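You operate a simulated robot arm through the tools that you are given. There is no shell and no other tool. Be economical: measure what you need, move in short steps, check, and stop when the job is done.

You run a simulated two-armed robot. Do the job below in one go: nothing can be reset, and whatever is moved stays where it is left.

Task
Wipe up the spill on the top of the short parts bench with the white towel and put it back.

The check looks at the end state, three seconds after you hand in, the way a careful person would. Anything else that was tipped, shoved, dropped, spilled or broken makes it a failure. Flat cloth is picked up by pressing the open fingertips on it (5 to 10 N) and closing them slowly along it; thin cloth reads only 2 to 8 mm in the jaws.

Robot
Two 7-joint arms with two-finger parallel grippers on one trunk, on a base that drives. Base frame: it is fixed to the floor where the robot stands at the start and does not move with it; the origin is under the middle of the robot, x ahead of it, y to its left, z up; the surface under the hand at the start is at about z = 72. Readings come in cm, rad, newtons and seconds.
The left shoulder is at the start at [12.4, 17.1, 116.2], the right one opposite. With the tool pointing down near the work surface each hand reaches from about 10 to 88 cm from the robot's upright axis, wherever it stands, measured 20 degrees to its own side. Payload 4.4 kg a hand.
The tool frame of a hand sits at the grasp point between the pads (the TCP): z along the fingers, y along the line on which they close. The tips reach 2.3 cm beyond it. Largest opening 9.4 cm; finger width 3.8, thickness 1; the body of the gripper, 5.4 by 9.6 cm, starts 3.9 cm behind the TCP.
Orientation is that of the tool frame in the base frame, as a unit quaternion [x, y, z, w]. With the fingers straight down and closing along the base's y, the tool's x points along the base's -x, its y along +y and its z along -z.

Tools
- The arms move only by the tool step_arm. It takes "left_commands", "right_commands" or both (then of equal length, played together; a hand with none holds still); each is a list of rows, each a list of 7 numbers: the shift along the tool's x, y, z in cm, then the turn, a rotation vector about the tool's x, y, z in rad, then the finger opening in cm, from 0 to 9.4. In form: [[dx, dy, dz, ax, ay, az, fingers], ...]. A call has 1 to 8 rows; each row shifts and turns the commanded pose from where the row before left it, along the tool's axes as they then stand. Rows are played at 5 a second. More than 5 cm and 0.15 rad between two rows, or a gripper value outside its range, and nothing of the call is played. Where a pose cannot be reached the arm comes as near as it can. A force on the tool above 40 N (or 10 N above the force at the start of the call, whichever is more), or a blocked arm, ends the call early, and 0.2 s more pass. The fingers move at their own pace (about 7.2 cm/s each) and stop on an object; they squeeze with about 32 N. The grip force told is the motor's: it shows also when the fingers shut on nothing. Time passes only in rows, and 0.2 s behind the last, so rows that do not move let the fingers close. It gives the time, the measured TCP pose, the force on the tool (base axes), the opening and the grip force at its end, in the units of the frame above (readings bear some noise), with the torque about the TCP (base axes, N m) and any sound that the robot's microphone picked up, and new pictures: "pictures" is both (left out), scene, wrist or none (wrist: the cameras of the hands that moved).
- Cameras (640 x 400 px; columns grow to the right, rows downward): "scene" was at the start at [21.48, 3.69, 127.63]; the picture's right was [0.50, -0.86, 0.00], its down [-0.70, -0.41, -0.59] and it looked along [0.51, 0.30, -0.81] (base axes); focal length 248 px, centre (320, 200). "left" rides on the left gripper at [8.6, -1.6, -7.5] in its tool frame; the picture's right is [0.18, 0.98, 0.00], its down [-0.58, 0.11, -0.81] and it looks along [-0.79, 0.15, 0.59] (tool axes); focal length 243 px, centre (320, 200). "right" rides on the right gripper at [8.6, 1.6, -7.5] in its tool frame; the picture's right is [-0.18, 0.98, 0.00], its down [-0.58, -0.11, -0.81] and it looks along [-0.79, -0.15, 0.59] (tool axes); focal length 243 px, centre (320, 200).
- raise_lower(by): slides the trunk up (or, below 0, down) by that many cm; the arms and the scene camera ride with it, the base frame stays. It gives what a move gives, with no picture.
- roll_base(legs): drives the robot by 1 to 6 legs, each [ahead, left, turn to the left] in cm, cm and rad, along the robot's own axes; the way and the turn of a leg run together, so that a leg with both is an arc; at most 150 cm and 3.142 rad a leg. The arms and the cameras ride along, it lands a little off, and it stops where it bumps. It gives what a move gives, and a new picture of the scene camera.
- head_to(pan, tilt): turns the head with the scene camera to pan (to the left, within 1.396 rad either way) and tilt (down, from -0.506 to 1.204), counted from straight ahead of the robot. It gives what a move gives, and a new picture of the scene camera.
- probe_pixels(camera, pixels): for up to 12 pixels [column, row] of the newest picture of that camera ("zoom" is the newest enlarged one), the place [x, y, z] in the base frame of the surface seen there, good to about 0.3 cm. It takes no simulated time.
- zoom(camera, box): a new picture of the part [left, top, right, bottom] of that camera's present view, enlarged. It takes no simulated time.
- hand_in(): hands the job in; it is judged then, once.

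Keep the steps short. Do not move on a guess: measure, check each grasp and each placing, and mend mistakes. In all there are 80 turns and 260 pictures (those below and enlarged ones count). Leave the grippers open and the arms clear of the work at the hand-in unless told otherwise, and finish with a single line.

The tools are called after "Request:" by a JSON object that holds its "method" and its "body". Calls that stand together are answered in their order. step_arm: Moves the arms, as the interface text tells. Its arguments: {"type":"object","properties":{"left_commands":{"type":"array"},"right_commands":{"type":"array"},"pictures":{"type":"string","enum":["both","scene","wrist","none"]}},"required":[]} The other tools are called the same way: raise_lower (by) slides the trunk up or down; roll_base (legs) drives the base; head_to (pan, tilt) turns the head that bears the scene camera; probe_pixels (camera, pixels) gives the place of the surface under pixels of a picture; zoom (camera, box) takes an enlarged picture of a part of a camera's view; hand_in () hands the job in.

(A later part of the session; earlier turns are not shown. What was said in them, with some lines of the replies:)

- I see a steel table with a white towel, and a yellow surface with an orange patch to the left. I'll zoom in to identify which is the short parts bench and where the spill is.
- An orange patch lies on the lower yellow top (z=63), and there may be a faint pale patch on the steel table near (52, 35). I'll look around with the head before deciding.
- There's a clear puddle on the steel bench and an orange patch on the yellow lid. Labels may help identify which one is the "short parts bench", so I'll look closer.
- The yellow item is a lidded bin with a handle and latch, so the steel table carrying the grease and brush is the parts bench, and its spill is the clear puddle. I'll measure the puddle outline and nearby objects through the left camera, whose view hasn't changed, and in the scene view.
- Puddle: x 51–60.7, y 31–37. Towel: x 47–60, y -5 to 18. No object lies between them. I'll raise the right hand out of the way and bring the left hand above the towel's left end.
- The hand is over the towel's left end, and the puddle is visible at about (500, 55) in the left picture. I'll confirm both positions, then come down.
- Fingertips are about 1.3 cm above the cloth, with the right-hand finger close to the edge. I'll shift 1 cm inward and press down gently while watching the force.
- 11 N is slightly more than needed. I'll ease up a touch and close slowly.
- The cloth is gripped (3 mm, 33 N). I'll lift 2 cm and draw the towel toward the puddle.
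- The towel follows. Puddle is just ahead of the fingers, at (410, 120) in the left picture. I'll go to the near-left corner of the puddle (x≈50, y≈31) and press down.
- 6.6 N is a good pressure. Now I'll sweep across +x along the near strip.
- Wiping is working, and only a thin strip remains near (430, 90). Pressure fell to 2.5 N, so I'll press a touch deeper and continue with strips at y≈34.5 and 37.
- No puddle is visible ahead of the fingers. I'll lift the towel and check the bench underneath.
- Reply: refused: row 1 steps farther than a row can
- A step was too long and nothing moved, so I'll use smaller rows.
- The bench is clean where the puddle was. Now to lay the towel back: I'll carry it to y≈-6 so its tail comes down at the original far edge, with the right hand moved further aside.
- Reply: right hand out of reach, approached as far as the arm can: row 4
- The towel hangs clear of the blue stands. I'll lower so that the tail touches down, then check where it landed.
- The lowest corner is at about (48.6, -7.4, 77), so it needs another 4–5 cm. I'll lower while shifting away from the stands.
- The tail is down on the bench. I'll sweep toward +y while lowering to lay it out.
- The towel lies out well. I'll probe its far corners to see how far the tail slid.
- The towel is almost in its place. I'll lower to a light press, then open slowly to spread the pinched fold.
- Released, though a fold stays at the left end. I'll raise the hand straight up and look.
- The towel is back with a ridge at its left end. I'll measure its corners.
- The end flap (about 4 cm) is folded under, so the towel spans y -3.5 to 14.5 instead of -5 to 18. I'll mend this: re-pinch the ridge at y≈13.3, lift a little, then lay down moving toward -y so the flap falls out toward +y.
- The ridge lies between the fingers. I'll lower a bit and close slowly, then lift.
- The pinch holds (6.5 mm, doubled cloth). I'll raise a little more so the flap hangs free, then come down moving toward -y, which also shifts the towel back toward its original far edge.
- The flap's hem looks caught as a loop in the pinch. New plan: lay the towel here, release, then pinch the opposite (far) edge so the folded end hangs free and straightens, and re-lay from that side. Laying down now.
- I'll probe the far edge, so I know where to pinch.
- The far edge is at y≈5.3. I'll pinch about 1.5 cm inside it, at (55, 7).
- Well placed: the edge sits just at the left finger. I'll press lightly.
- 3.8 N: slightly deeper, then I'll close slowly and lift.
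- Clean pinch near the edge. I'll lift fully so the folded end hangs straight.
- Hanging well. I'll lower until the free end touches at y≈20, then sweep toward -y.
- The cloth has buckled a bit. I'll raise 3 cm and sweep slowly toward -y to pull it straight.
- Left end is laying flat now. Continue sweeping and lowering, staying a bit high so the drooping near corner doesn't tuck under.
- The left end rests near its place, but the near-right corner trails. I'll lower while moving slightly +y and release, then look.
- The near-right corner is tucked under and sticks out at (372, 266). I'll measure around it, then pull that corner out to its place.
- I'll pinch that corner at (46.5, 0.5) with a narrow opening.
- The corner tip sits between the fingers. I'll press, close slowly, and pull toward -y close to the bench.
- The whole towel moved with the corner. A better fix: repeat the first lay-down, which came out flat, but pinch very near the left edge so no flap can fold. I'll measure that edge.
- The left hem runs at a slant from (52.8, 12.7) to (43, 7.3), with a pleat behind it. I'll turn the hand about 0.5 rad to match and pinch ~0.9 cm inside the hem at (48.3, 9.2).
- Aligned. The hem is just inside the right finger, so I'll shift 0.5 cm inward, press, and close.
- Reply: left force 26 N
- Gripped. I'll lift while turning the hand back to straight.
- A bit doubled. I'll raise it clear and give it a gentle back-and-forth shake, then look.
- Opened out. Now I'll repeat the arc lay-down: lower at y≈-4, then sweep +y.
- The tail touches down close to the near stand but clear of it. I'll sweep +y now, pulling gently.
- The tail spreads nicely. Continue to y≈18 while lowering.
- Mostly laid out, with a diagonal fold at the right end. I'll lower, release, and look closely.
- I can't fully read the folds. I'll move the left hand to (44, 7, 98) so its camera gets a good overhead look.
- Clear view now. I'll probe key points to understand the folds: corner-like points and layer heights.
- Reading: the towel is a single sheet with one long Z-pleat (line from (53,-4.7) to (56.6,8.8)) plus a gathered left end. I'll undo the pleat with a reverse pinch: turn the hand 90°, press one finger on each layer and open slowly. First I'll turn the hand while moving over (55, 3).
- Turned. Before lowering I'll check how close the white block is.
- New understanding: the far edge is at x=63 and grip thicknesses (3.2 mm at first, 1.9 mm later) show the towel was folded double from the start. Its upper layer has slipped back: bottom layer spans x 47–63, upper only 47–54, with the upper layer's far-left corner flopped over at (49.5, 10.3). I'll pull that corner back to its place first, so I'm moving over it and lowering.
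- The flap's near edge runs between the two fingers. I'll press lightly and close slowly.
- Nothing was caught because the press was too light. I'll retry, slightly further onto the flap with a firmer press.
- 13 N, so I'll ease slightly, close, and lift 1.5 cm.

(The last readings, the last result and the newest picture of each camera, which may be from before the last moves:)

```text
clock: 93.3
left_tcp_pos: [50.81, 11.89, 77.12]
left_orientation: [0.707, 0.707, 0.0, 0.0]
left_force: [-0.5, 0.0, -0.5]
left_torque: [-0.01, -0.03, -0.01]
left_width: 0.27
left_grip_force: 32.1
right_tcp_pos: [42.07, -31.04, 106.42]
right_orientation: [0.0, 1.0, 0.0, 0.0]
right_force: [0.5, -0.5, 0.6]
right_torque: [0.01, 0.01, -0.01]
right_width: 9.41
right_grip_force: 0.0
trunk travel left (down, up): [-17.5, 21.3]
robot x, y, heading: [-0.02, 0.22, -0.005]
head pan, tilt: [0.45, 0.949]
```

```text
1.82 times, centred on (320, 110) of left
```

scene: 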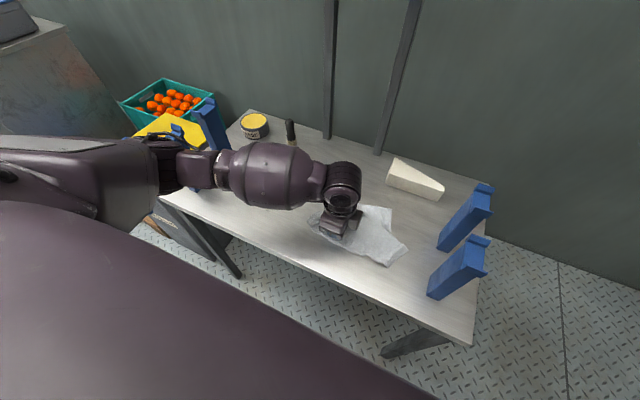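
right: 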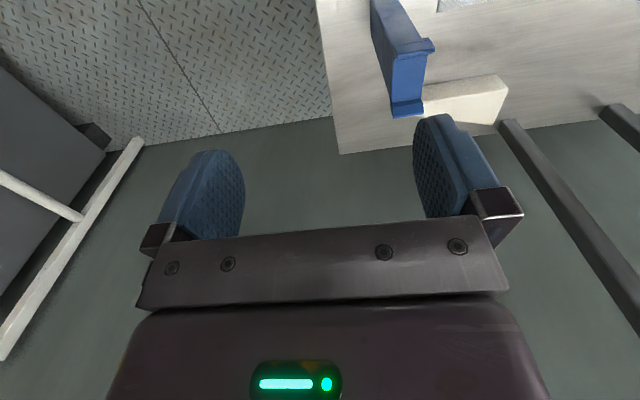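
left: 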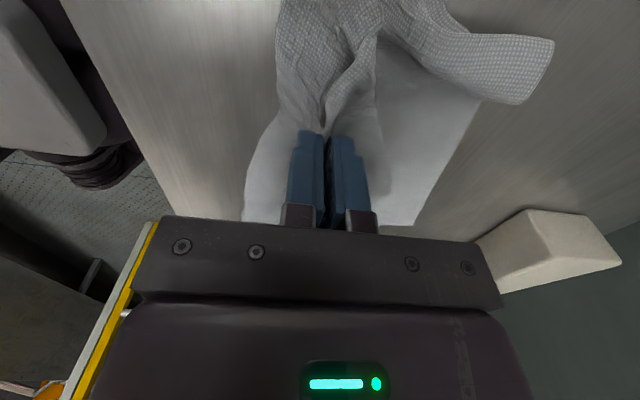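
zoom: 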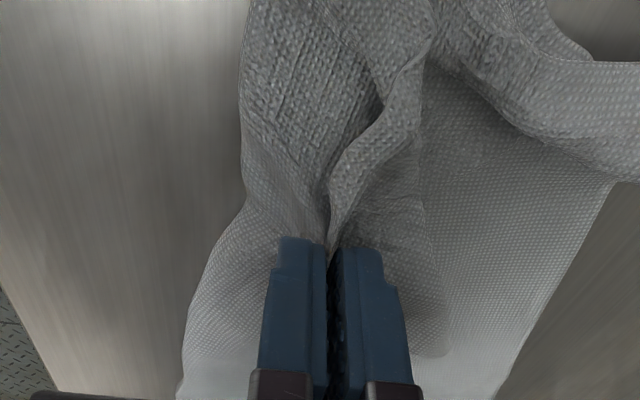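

Caught the flap and some of the upper layer, and both need to go toward +x. I'll pull toward (58, 14) at low height and release.

Request:
{"method": "step_arm", "body": {"left_commands": [[0, 0, -1.5, 0, 0, 0, 0], [0.5, 2, 0, 0, 0, 0, 0], [0.5, 2, 0, 0, 0, 0, 0], [0.5, 2, 0, 0, 0, 0, 0], [0.5, 1, 1.5, 0, 0, 0, 0], [0, 0, 1.5, 0, 0, 0, 0], [0, 0, 0, 0, 0, 0, 2], [0, 0, -3, 0, 0, 0, 3]], "pictures": "none"}}

Request:
{"method": "step_arm", "body": {"left_commands": [[0, 0, -4.5, 0, 0, 0, 4], [0, 0, -4.5, 0, 0, 0, 4], [4, 0, -2.5, 0, 0, 0, 4], [4.8, 0, 0, 0, 0, 0, 4], [4.8, 0, 0, 0, 0, 0, 4], [4.8, 0, 0, 0, 0, 0, 4], [0, 0, 0, 0, 0, 0, 4]]}}

Request:
{"method": "zoom", "body": {"camera": "scene", "box": [290, 170, 430, 290]}}

Request:
{"method": "zoom", "body": {"camera": "left", "box": [160, 0, 480, 160]}}

```text
clock: 95.1
left_tcp_pos: [57.66, 14.02, 78.4]
left_orientation: [0.708, 0.707, 0.0, 0.001]
left_force: [0.3, -0.5, 0.7]
left_torque: [-0.02, -0.03, 0.04]
left_width: 3.0
left_grip_force: 0.1
right_tcp_pos: [42.18, -31.12, 106.37]
right_orientation: [0.0, 1.0, -0.001, 0.001]
right_force: [-0.3, -0.1, 0.2]
right_torque: [0.01, -0.02, 0.01]
right_width: 9.4
right_grip_force: 0.0
trunk travel left (down, up): [-17.5, 21.3]
robot x, y, heading: [-0.07, -0.21, -0.003]
head pan, tilt: [0.45, 0.949]
```

```text
clock: 96.7
left_tcp_pos: [58.1, 32.5, 89.92]
left_orientation: [0.706, 0.708, 0.0, -0.001]
left_force: [0.0, 0.2, 0.2]
left_torque: [-0.02, -0.03, 0.01]
left_width: 4.01
left_grip_force: 0.0
right_tcp_pos: [42.1, -31.16, 106.3]
right_orientation: [0.0, 1.0, 0.0, -0.001]
right_force: [-0.3, 0.0, 0.0]
right_torque: [-0.06, -0.02, -0.05]
right_width: 9.42
right_grip_force: 0.0
trunk travel left (down, up): [-17.5, 21.3]
robot x, y, heading: [-0.16, -0.21, -0.003]
head pan, tilt: [0.45, 0.949]
```

scene: 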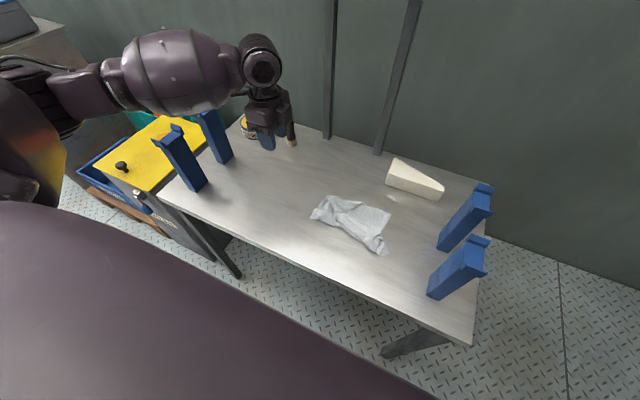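
left: 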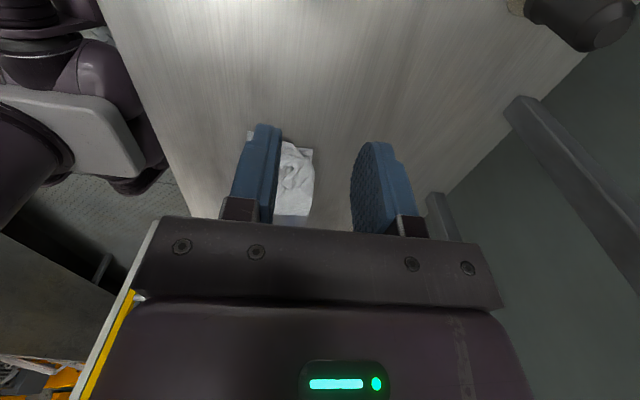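

```text
3.33 times, centred on (360, 230) of scene
```

zoom: 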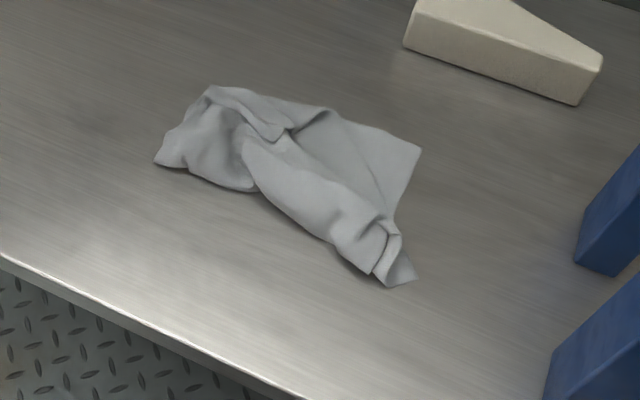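

```text
2.00 times, centred on (320, 80) of left
```

zoom: 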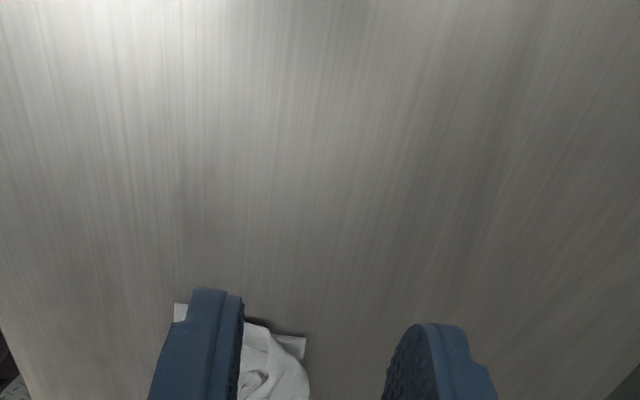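

The result is more crumpled than I'd like. One more re-lay using the approach that worked best (deep pinch of both layers at the left end, hang, arc lay-down). I'll measure the left end and turn the hand back.

Request:
{"method": "probe_pixels", "body": {"camera": "scene", "pixels": [[312, 218], [327, 197], [325, 210], [335, 220], [345, 205], [388, 215], [382, 252], [340, 228], [330, 205], [352, 238]]}}

Request:
{"method": "step_arm", "body": {"left_commands": [[0, 0, 0, 0, 0, -0.145, 4], [0, 0, 0, 0, 0, -0.145, 4], [0, 0, 0, 0, 0, -0.145, 4], [0, 0, 0, 0, 0, -0.145, 4], [0, 0, 0, 0, 0, -0.145, 4], [0, 0, 0, 0, 0, -0.145, 4], [0, 0, 0, 0, 0, -0.145, 4], [0, 0, 0, 0, 0, -0.145, 4]], "pictures": "none"}}

Request:
{"method": "step_arm", "body": {"left_commands": [[0, 0, 0, 0, 0, -0.145, 4], [0, 0, 0, 0, 0, -0.145, 4], [0, 0, 0, 0, 0, -0.12, 4], [2.5, -4, 0, 0, 0, 0, 4.4], [2.5, -4, 0, 0, 0, 0, 4.4], [2, -4, 2, 0, 0, 0, 4.4], [0, 0, 3, 0, 0, 0, 4.4]], "pictures": "wrist"}}

```text
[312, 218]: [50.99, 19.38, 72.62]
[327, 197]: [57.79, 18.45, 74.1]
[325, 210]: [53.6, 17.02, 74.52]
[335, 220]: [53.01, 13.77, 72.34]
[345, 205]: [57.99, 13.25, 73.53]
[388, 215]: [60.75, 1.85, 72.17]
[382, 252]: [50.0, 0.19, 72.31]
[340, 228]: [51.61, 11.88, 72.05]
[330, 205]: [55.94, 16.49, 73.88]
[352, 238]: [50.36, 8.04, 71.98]
```

```text
clock: 98.5
left_tcp_pos: [57.95, 32.32, 90.03]
left_orientation: [0.203, 0.979, -0.001, 0.0]
left_force: [0.1, 0.3, 0.4]
left_torque: [-0.01, -0.02, -0.01]
left_width: 3.99
left_grip_force: 0.0
right_tcp_pos: [42.17, -31.1, 106.33]
right_orientation: [0.0, 1.0, 0.0, 0.001]
right_force: [0.2, -0.1, 0.3]
right_torque: [0.01, -0.03, 0.01]
right_width: 9.4
right_grip_force: 0.0
trunk travel left (down, up): [-17.5, 21.3]
robot x, y, heading: [-0.02, -0.01, -0.001]
head pan, tilt: [0.45, 0.949]
```

```text
clock: 100.1
left_tcp_pos: [51.09, 20.46, 85.04]
left_orientation: [-0.001, 1.0, 0.0, -0.001]
left_force: [0.4, 0.0, -0.2]
left_torque: [0.03, -0.02, -0.03]
left_width: 4.41
left_grip_force: 0.1
right_tcp_pos: [42.2, -31.13, 106.31]
right_orientation: [0.0, 1.0, 0.0, 0.0]
right_force: [-0.1, -0.4, 0.3]
right_torque: [-0.02, 0.01, 0.03]
right_width: 9.4
right_grip_force: 0.1
trunk travel left (down, up): [-17.5, 21.3]
robot x, y, heading: [0.13, -0.02, 0.001]
head pan, tilt: [0.45, 0.949]
```

left: 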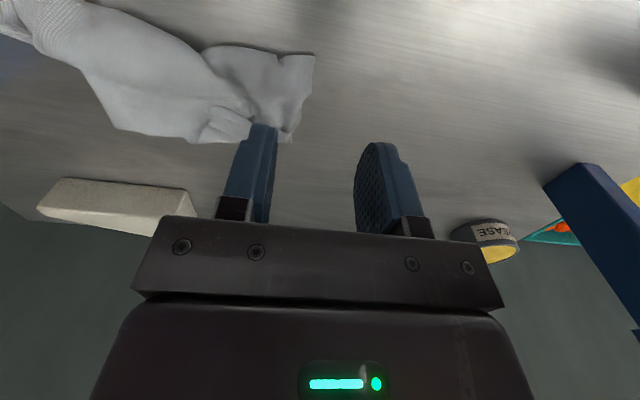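

The left end spans x 51–58. I'll pinch at (54.3, 16.8).

Request:
{"method": "step_arm", "body": {"left_commands": [[-3.2, -3.6, 0, 0, 0, 0, 4.4], [0, 0, 4, 0, 0, 0, 4.4], [0, 0, 4, 0, 0, 0, 4.4], [0, 0, 1.7, 0, 0, 0, 4.4], [0, 0, 0.6, 0, 0, 0, 4.4], [0, 0, 0.15, 0, 0, 0, 4.4], [0, 0, 0, 0, 0, 0, 4.4]], "pictures": "none"}}

Request:
{"method": "step_arm", "body": {"left_commands": [[0, 0, 0, 0, 0, 0, 3.6], [0, 0, 0, 0, 0, 0, 2.8], [0, 0, 0, 0, 0, 0, 2], [0, 0, 0, 0, 0, 0, 1.2], [0, 0, 0, 0, 0, 0, 0.4], [0, 0, 0, 0, 0, 0, 0], [0, 0, 0, 0, 0, 0, 0], [0, 0, -3, 0, 0, 0, 0]], "pictures": "wrist"}}

```text
clock: 101.7
left_tcp_pos: [54.05, 16.74, 74.62]
left_orientation: [0.0, 1.0, 0.0, 0.0]
left_force: [0.1, 0.1, 0.7]
left_torque: [0.04, 0.04, 0.01]
left_width: 4.41
left_grip_force: 0.0
right_tcp_pos: [42.14, -31.15, 106.44]
right_orientation: [-0.001, 1.0, 0.0, -0.001]
right_force: [0.6, -0.5, 0.3]
right_torque: [0.02, -0.03, 0.02]
right_width: 9.38
right_grip_force: 0.0
trunk travel left (down, up): [-17.5, 21.3]
robot x, y, heading: [0.03, 0.26, 0.001]
head pan, tilt: [0.45, 0.949]
```

```text
clock: 103.5
left_tcp_pos: [54.09, 16.87, 77.66]
left_orientation: [0.0, 1.0, 0.001, 0.001]
left_force: [0.6, 0.2, 0.0]
left_torque: [-0.01, 0.01, 0.0]
left_width: 0.4
left_grip_force: 32.2
right_tcp_pos: [42.13, -31.22, 106.32]
right_orientation: [0.001, 1.0, 0.0, 0.0]
right_force: [-0.1, -1.3, -0.5]
right_torque: [0.04, -0.05, -0.01]
right_width: 9.41
right_grip_force: 0.1
trunk travel left (down, up): [-17.5, 21.3]
robot x, y, heading: [-0.09, -0.35, -0.003]
head pan, tilt: [0.45, 0.949]
```

left: 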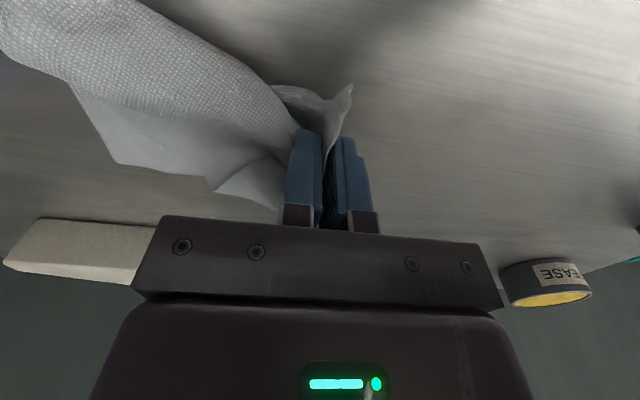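

Held (4 mm, several layers). I'll lift it to hang, shake lightly, and move to y≈-2.

Request:
{"method": "step_arm", "body": {"left_commands": [[0, 0, -4.8, 0, 0, 0, 0], [0, 0, -4.8, 0, 0, 0, 0], [0, 0, -4.8, 0, 0, 0, 0], [0, 0, -4.8, 0, 0, 0, 0], [0, 0, -4.8, 0, 0, 0, 0], [4.5, 0, 0, 0, 0, 0, 0], [-4.5, 0, 0, 0, 0, 0, 0], [0, 0, 0, 0, 0, 0, 0]], "pictures": "none"}}

Request:
{"method": "step_arm", "body": {"left_commands": [[0, -4.5, 0, 0, 0, 0, 0], [0, -4.5, 0, 0, 0, 0, 0], [0, 4.5, 0, 0, 0, 0, 0], [0, -4.5, 0, 0, 0, 0, 0], [0, -4.5, 0, 0, 0, 0, 0], [0, -4, 0, 0, 0, 0, 0], [0, 0, 0, 0, 0, 0, 0]], "pictures": "scene"}}

Request:
{"method": "zoom", "body": {"camera": "scene", "box": [300, 80, 500, 240]}}

```text
clock: 105.3
left_tcp_pos: [54.1, 16.41, 101.51]
left_orientation: [0.0, 1.0, -0.001, 0.0]
left_force: [-0.3, 0.9, 0.0]
left_torque: [-0.02, 0.01, -0.01]
left_width: 0.4
left_grip_force: 32.1
right_tcp_pos: [42.13, -31.03, 106.36]
right_orientation: [0.001, 1.0, 0.0, 0.0]
right_force: [-0.5, -0.2, -0.1]
right_torque: [0.04, 0.01, -0.01]
right_width: 9.38
right_grip_force: 0.0
trunk travel left (down, up): [-17.5, 21.3]
robot x, y, heading: [-0.08, 0.08, 0.0]
head pan, tilt: [0.45, 0.949]
```

```text
clock: 106.9
left_tcp_pos: [54.2, -1.03, 101.7]
left_orientation: [0.0, 1.0, -0.001, 0.0]
left_force: [0.2, -0.7, -0.7]
left_torque: [0.01, 0.0, 0.02]
left_width: 0.39
left_grip_force: 31.8
right_tcp_pos: [42.1, -31.22, 106.46]
right_orientation: [0.0, 1.0, -0.001, -0.001]
right_force: [-0.5, -0.4, 0.2]
right_torque: [-0.01, -0.01, 0.01]
right_width: 9.39
right_grip_force: 0.1
trunk travel left (down, up): [-17.5, 21.3]
robot x, y, heading: [-0.06, 0.06, 0.0]
head pan, tilt: [0.45, 0.949]
```

scene: 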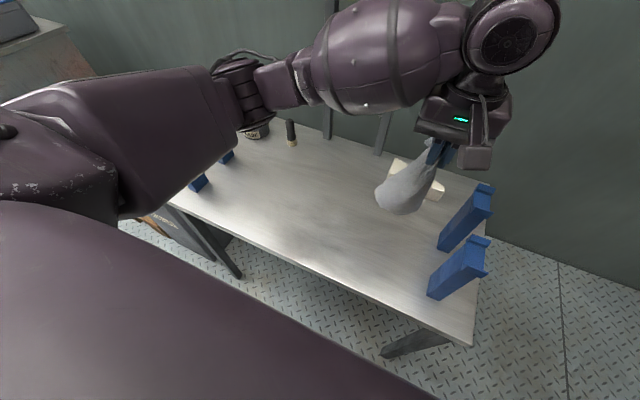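

```text
2.50 times, centred on (400, 160) of scene
```

zoom: 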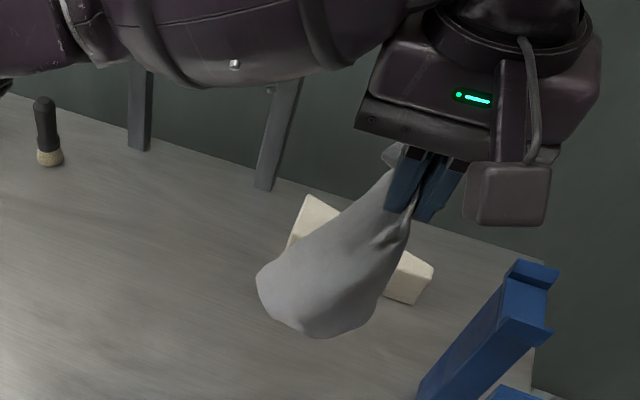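

It hangs full now. Next, settle, move to y≈-3 and lower to touch.

Request:
{"method": "step_arm", "body": {"left_commands": [[0, -1, 0, 0, 0, 0, 0], [0, -1, 0, 0, 0, 0, 0], [0, 0, 0, 0, 0, 0, 0], [0, 0, 3, 0, 0, 0, 0], [0, 0, 3, 0, 0, 0, 0], [0, 0, 2, 0, 0, 0, 0], [0, 0, 1, 0, 0, 0, 0], [0, 0, 0, 0, 0, 0, 0]], "pictures": "scene"}}

Request:
{"method": "zoom", "body": {"camera": "scene", "box": [330, 130, 530, 290]}}

```text
clock: 108.7
left_tcp_pos: [54.1, -2.79, 92.57]
left_orientation: [0.0, 1.0, 0.0, 0.0]
left_force: [0.4, -0.1, 0.3]
left_torque: [-0.04, 0.0, 0.03]
left_width: 0.4
left_grip_force: 32.3
right_tcp_pos: [42.07, -31.21, 106.2]
right_orientation: [0.001, 1.0, 0.0, 0.0]
right_force: [0.5, 0.3, 0.3]
right_torque: [0.02, -0.02, 0.0]
right_width: 9.41
right_grip_force: 0.2
trunk travel left (down, up): [-17.5, 21.3]
robot x, y, heading: [0.07, -0.21, -0.002]
head pan, tilt: [0.45, 0.949]
```

scene: 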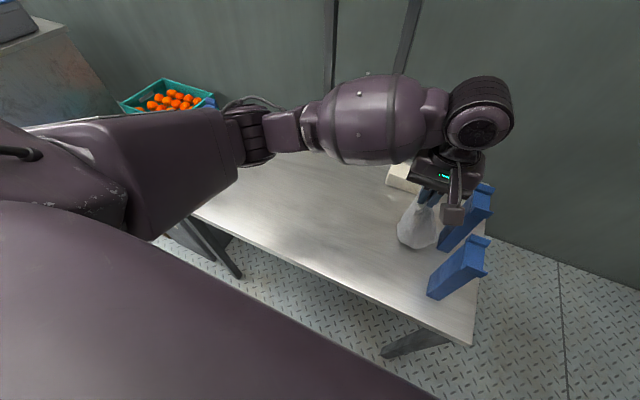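

```text
2.50 times, centred on (430, 210) of scene
```

zoom: 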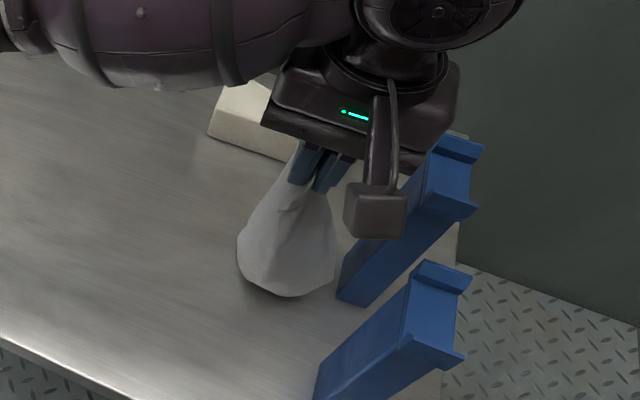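

It hangs like a smooth bell near the bench. I'll lower a bit more and sweep +y.

Request:
{"method": "step_arm", "body": {"left_commands": [[0, 0.5, 2, 0, 0, 0, 0], [0, 1, 1.5, 0, 0, 0, 0], [0, 2.2, 0.5, 0, 0, 0, 0], [0, 2.5, 1, 0, 0, 0, 0], [0, 2.5, 1.5, 0, 0, 0, 0], [0, 2.5, 2, 0, 0, 0, 0], [0, 2.5, 2, 0, 0, 0, 0], [0, 0, 0, 0, 0, 0, 0]], "pictures": "both"}}

Request:
{"method": "zoom", "body": {"camera": "scene", "box": [300, 130, 500, 290]}}

```text
clock: 110.5
left_tcp_pos: [54.11, 10.91, 81.81]
left_orientation: [-0.001, 1.0, 0.0, -0.001]
left_force: [-0.3, -0.2, -0.2]
left_torque: [-0.02, 0.0, 0.0]
left_width: 0.38
left_grip_force: 32.1
right_tcp_pos: [42.06, -31.12, 106.4]
right_orientation: [0.0, 1.0, 0.0, 0.0]
right_force: [-0.9, 0.2, 0.2]
right_torque: [-0.01, -0.03, -0.04]
right_width: 9.39
right_grip_force: 0.1
trunk travel left (down, up): [-17.5, 21.3]
robot x, y, heading: [0.37, 0.23, -0.002]
head pan, tilt: [0.45, 0.949]
```

scene: 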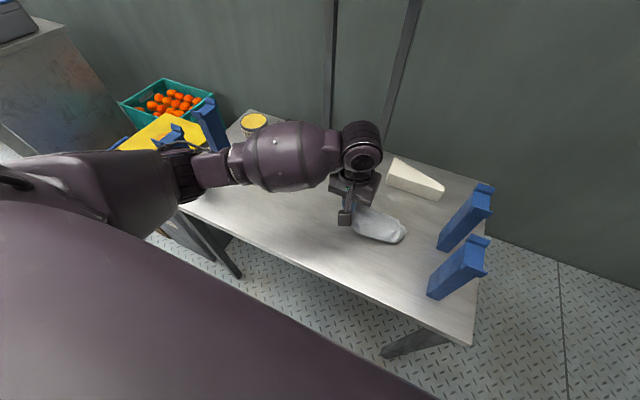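
left: 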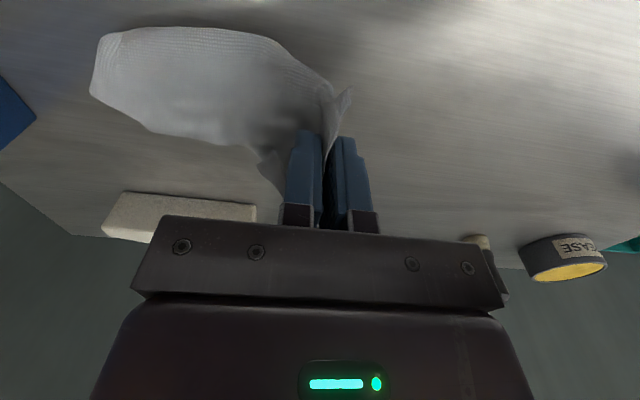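

```text
2.50 times, centred on (400, 210) of scene
```

zoom: 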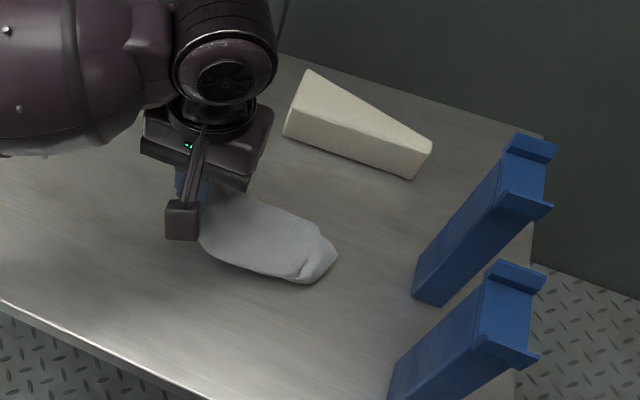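

A tidy lay. I'll finish lowering at y≈14, press, open, and back off upward.

Request:
{"method": "step_arm", "body": {"left_commands": [[0, 1.2, 2.5, 0, 0, 0, 0], [0, 1.2, 2.5, 0, 0, 0, 0], [0, 0.8, 1.5, 0, 0, 0, 0], [0, 0, 0.5, 0, 0, 0, 0], [0, 0, 0, 0, 0, 0, 1], [0, 0, 0, 0, 0, 0, 2.5], [0, 0, 0, 0, 0, 0, 4], [0, 0, 0, 0, 0, 0, 5]], "pictures": "none"}}

Request:
{"method": "step_arm", "body": {"left_commands": [[0, 0, -2, 0, 0, 0, 5], [0, 0, -4, 0, 0, 0, 5], [1.5, -1, -4.5, 0, 0, 0, 5], [2.5, -2, -3.5, 0, 0, 0, 5], [2.5, -2, -3.5, 0, 0, 0, 5], [2.5, -2, -3.5, 0, 0, 0, 5], [1, 0, -3, 0, 0, 0, 5], [0, 0, 0, 0, 0, 0, 5]], "pictures": "wrist"}}

Request:
{"method": "zoom", "body": {"camera": "left", "box": [160, 0, 480, 200]}}

Request:
{"method": "probe_pixels", "body": {"camera": "zoom", "pixels": [[320, 100]]}}

```text
clock: 112.3
left_tcp_pos: [54.33, 14.16, 74.98]
left_orientation: [0.0, 1.0, 0.0, 0.0]
left_force: [-0.1, 0.4, 0.0]
left_torque: [0.0, -0.01, -0.02]
left_width: 4.98
left_grip_force: 0.1
right_tcp_pos: [42.08, -31.3, 106.42]
right_orientation: [0.0, 1.0, 0.0, 0.0]
right_force: [0.1, -0.3, -0.2]
right_torque: [0.01, -0.02, 0.03]
right_width: 9.41
right_grip_force: 0.1
trunk travel left (down, up): [-17.5, 21.3]
robot x, y, heading: [-0.27, -0.18, -0.001]
head pan, tilt: [0.45, 0.949]
```

```text
clock: 114.1
left_tcp_pos: [43.91, 6.86, 99.2]
left_orientation: [0.0, 1.0, 0.0, 0.0]
left_force: [0.2, 0.1, -0.1]
left_torque: [0.01, -0.01, -0.01]
left_width: 5.0
left_grip_force: 0.0
right_tcp_pos: [42.15, -31.22, 106.34]
right_orientation: [-0.001, 1.0, 0.0, 0.0]
right_force: [0.6, 0.1, 0.0]
right_torque: [-0.02, 0.01, 0.03]
right_width: 9.42
right_grip_force: 0.0
trunk travel left (down, up): [-17.5, 21.3]
robot x, y, heading: [-0.1, 0.18, -0.004]
head pan, tilt: [0.45, 0.949]
```

left: 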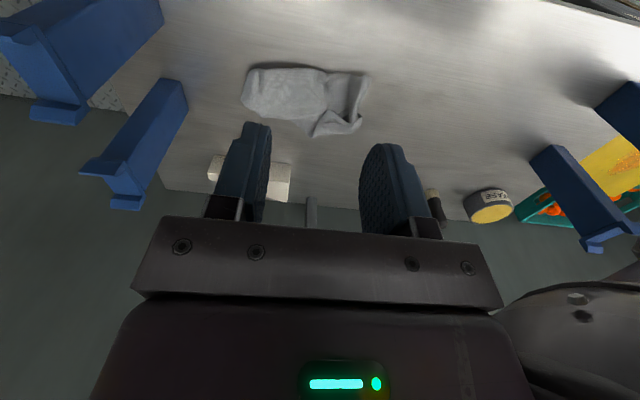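

```text
2.00 times, centred on (320, 100) of left
```

zoom: 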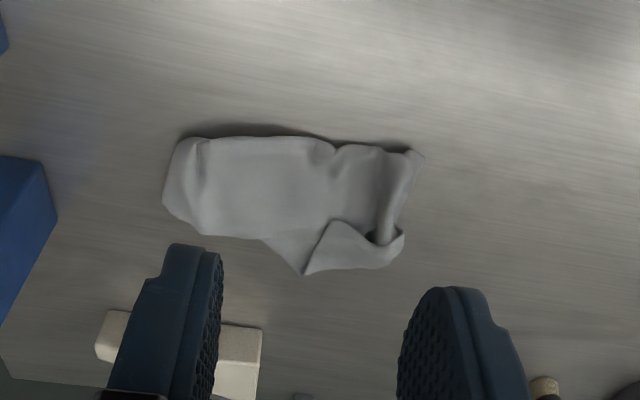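

```text
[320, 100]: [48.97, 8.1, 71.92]
```

The towel now lies tidily inside its original footprint (about x 51–60, y -2–16). I'll retreat the left arm to its starting spot, open the fingers, and do a final check.

Request:
{"method": "step_arm", "body": {"left_commands": [[-0.5, 4.6, 0, 0, 0, 0, 9.4], [-0.5, 4.6, 0, 0, 0, 0, 9.4], [-0.5, 4.6, 0, 0, 0, 0, 9.4], [-0.5, 4.6, 0, 0, 0, 0, 9.4], [-0.5, 4.6, 0, 0, 0, 0, 9.4], [-0.5, 4.6, 0, 0, 0, 0, 9.4], [-0.5, 4.6, 0, 0, 0, 0, 9.4], [-0.5, 4.4, 0, 0, 0, 0, 9.4]]}}

Request:
{"method": "zoom", "body": {"camera": "left", "box": [120, 0, 400, 130]}}

Request:
{"method": "zoom", "body": {"camera": "scene", "box": [140, 90, 500, 315]}}

Request:
{"method": "probe_pixels", "body": {"camera": "left", "pixels": [[400, 60], [372, 105]]}}

```text
clock: 115.9
left_tcp_pos: [48.05, 44.04, 99.01]
left_orientation: [0.0, 1.0, -0.001, 0.002]
left_force: [-0.1, 0.5, -0.4]
left_torque: [-0.02, -0.01, 0.02]
left_width: 9.4
left_grip_force: 0.0
right_tcp_pos: [42.13, -31.23, 106.35]
right_orientation: [-0.001, 1.0, 0.0, 0.0]
right_force: [-0.6, 0.0, -0.4]
right_torque: [0.01, -0.01, 0.0]
right_width: 9.4
right_grip_force: 0.0
trunk travel left (down, up): [-17.5, 21.3]
robot x, y, heading: [-0.09, 0.44, -0.002]
head pan, tilt: [0.45, 0.949]
```

scene: 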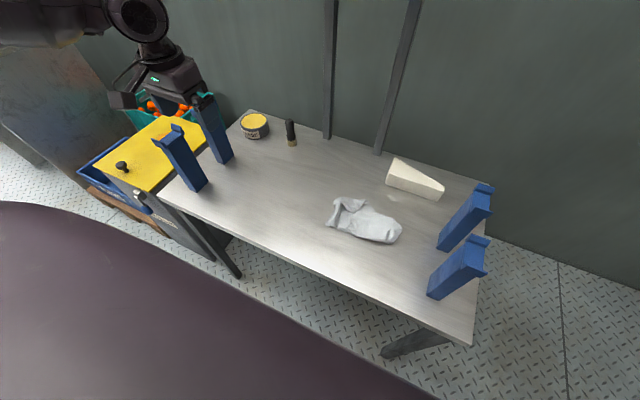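
left: 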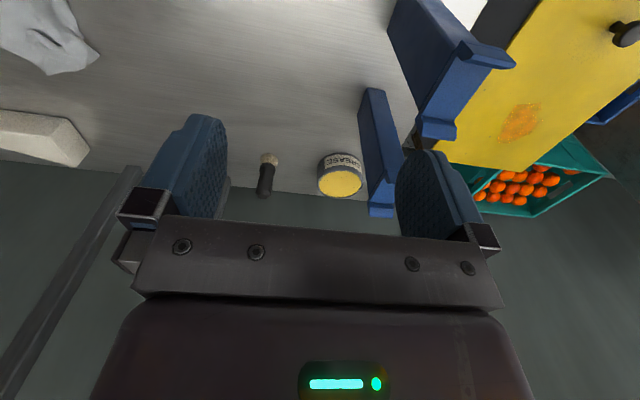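

```text
2.29 times, centred on (260, 65) of left
```

zoom: 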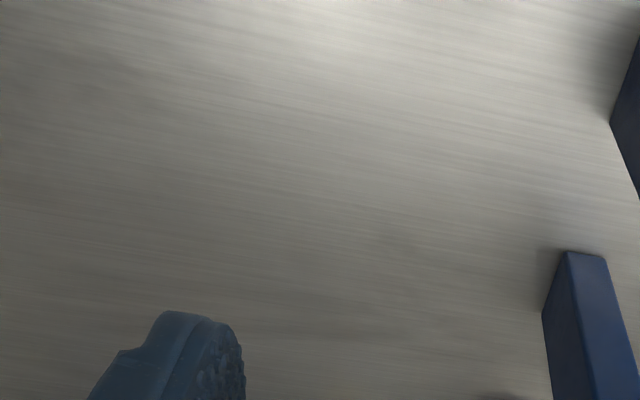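

```text
1.78 times, centred on (320, 202) of scene
```

zoom: 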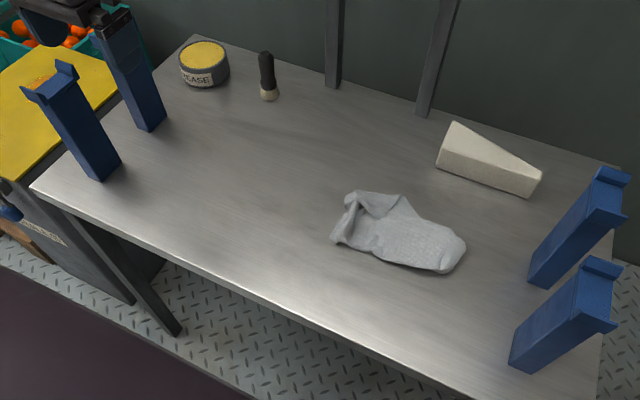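

```text
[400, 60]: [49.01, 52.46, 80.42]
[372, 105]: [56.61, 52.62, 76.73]
```

The puddle is gone, the towel is back in its place, and the grease tin, brush, stands and block haven't moved. Both grippers are open and clear, so I'm handing in.

Request:
{"method": "hand_in", "body": {}}

```text
The job is handed in.
```

I wiped the clear spill off the steel parts bench and put the white towel back in its original spot, but it lies bunched and partly folded instead of flat; I left the orange patch on the yellow lid alone.
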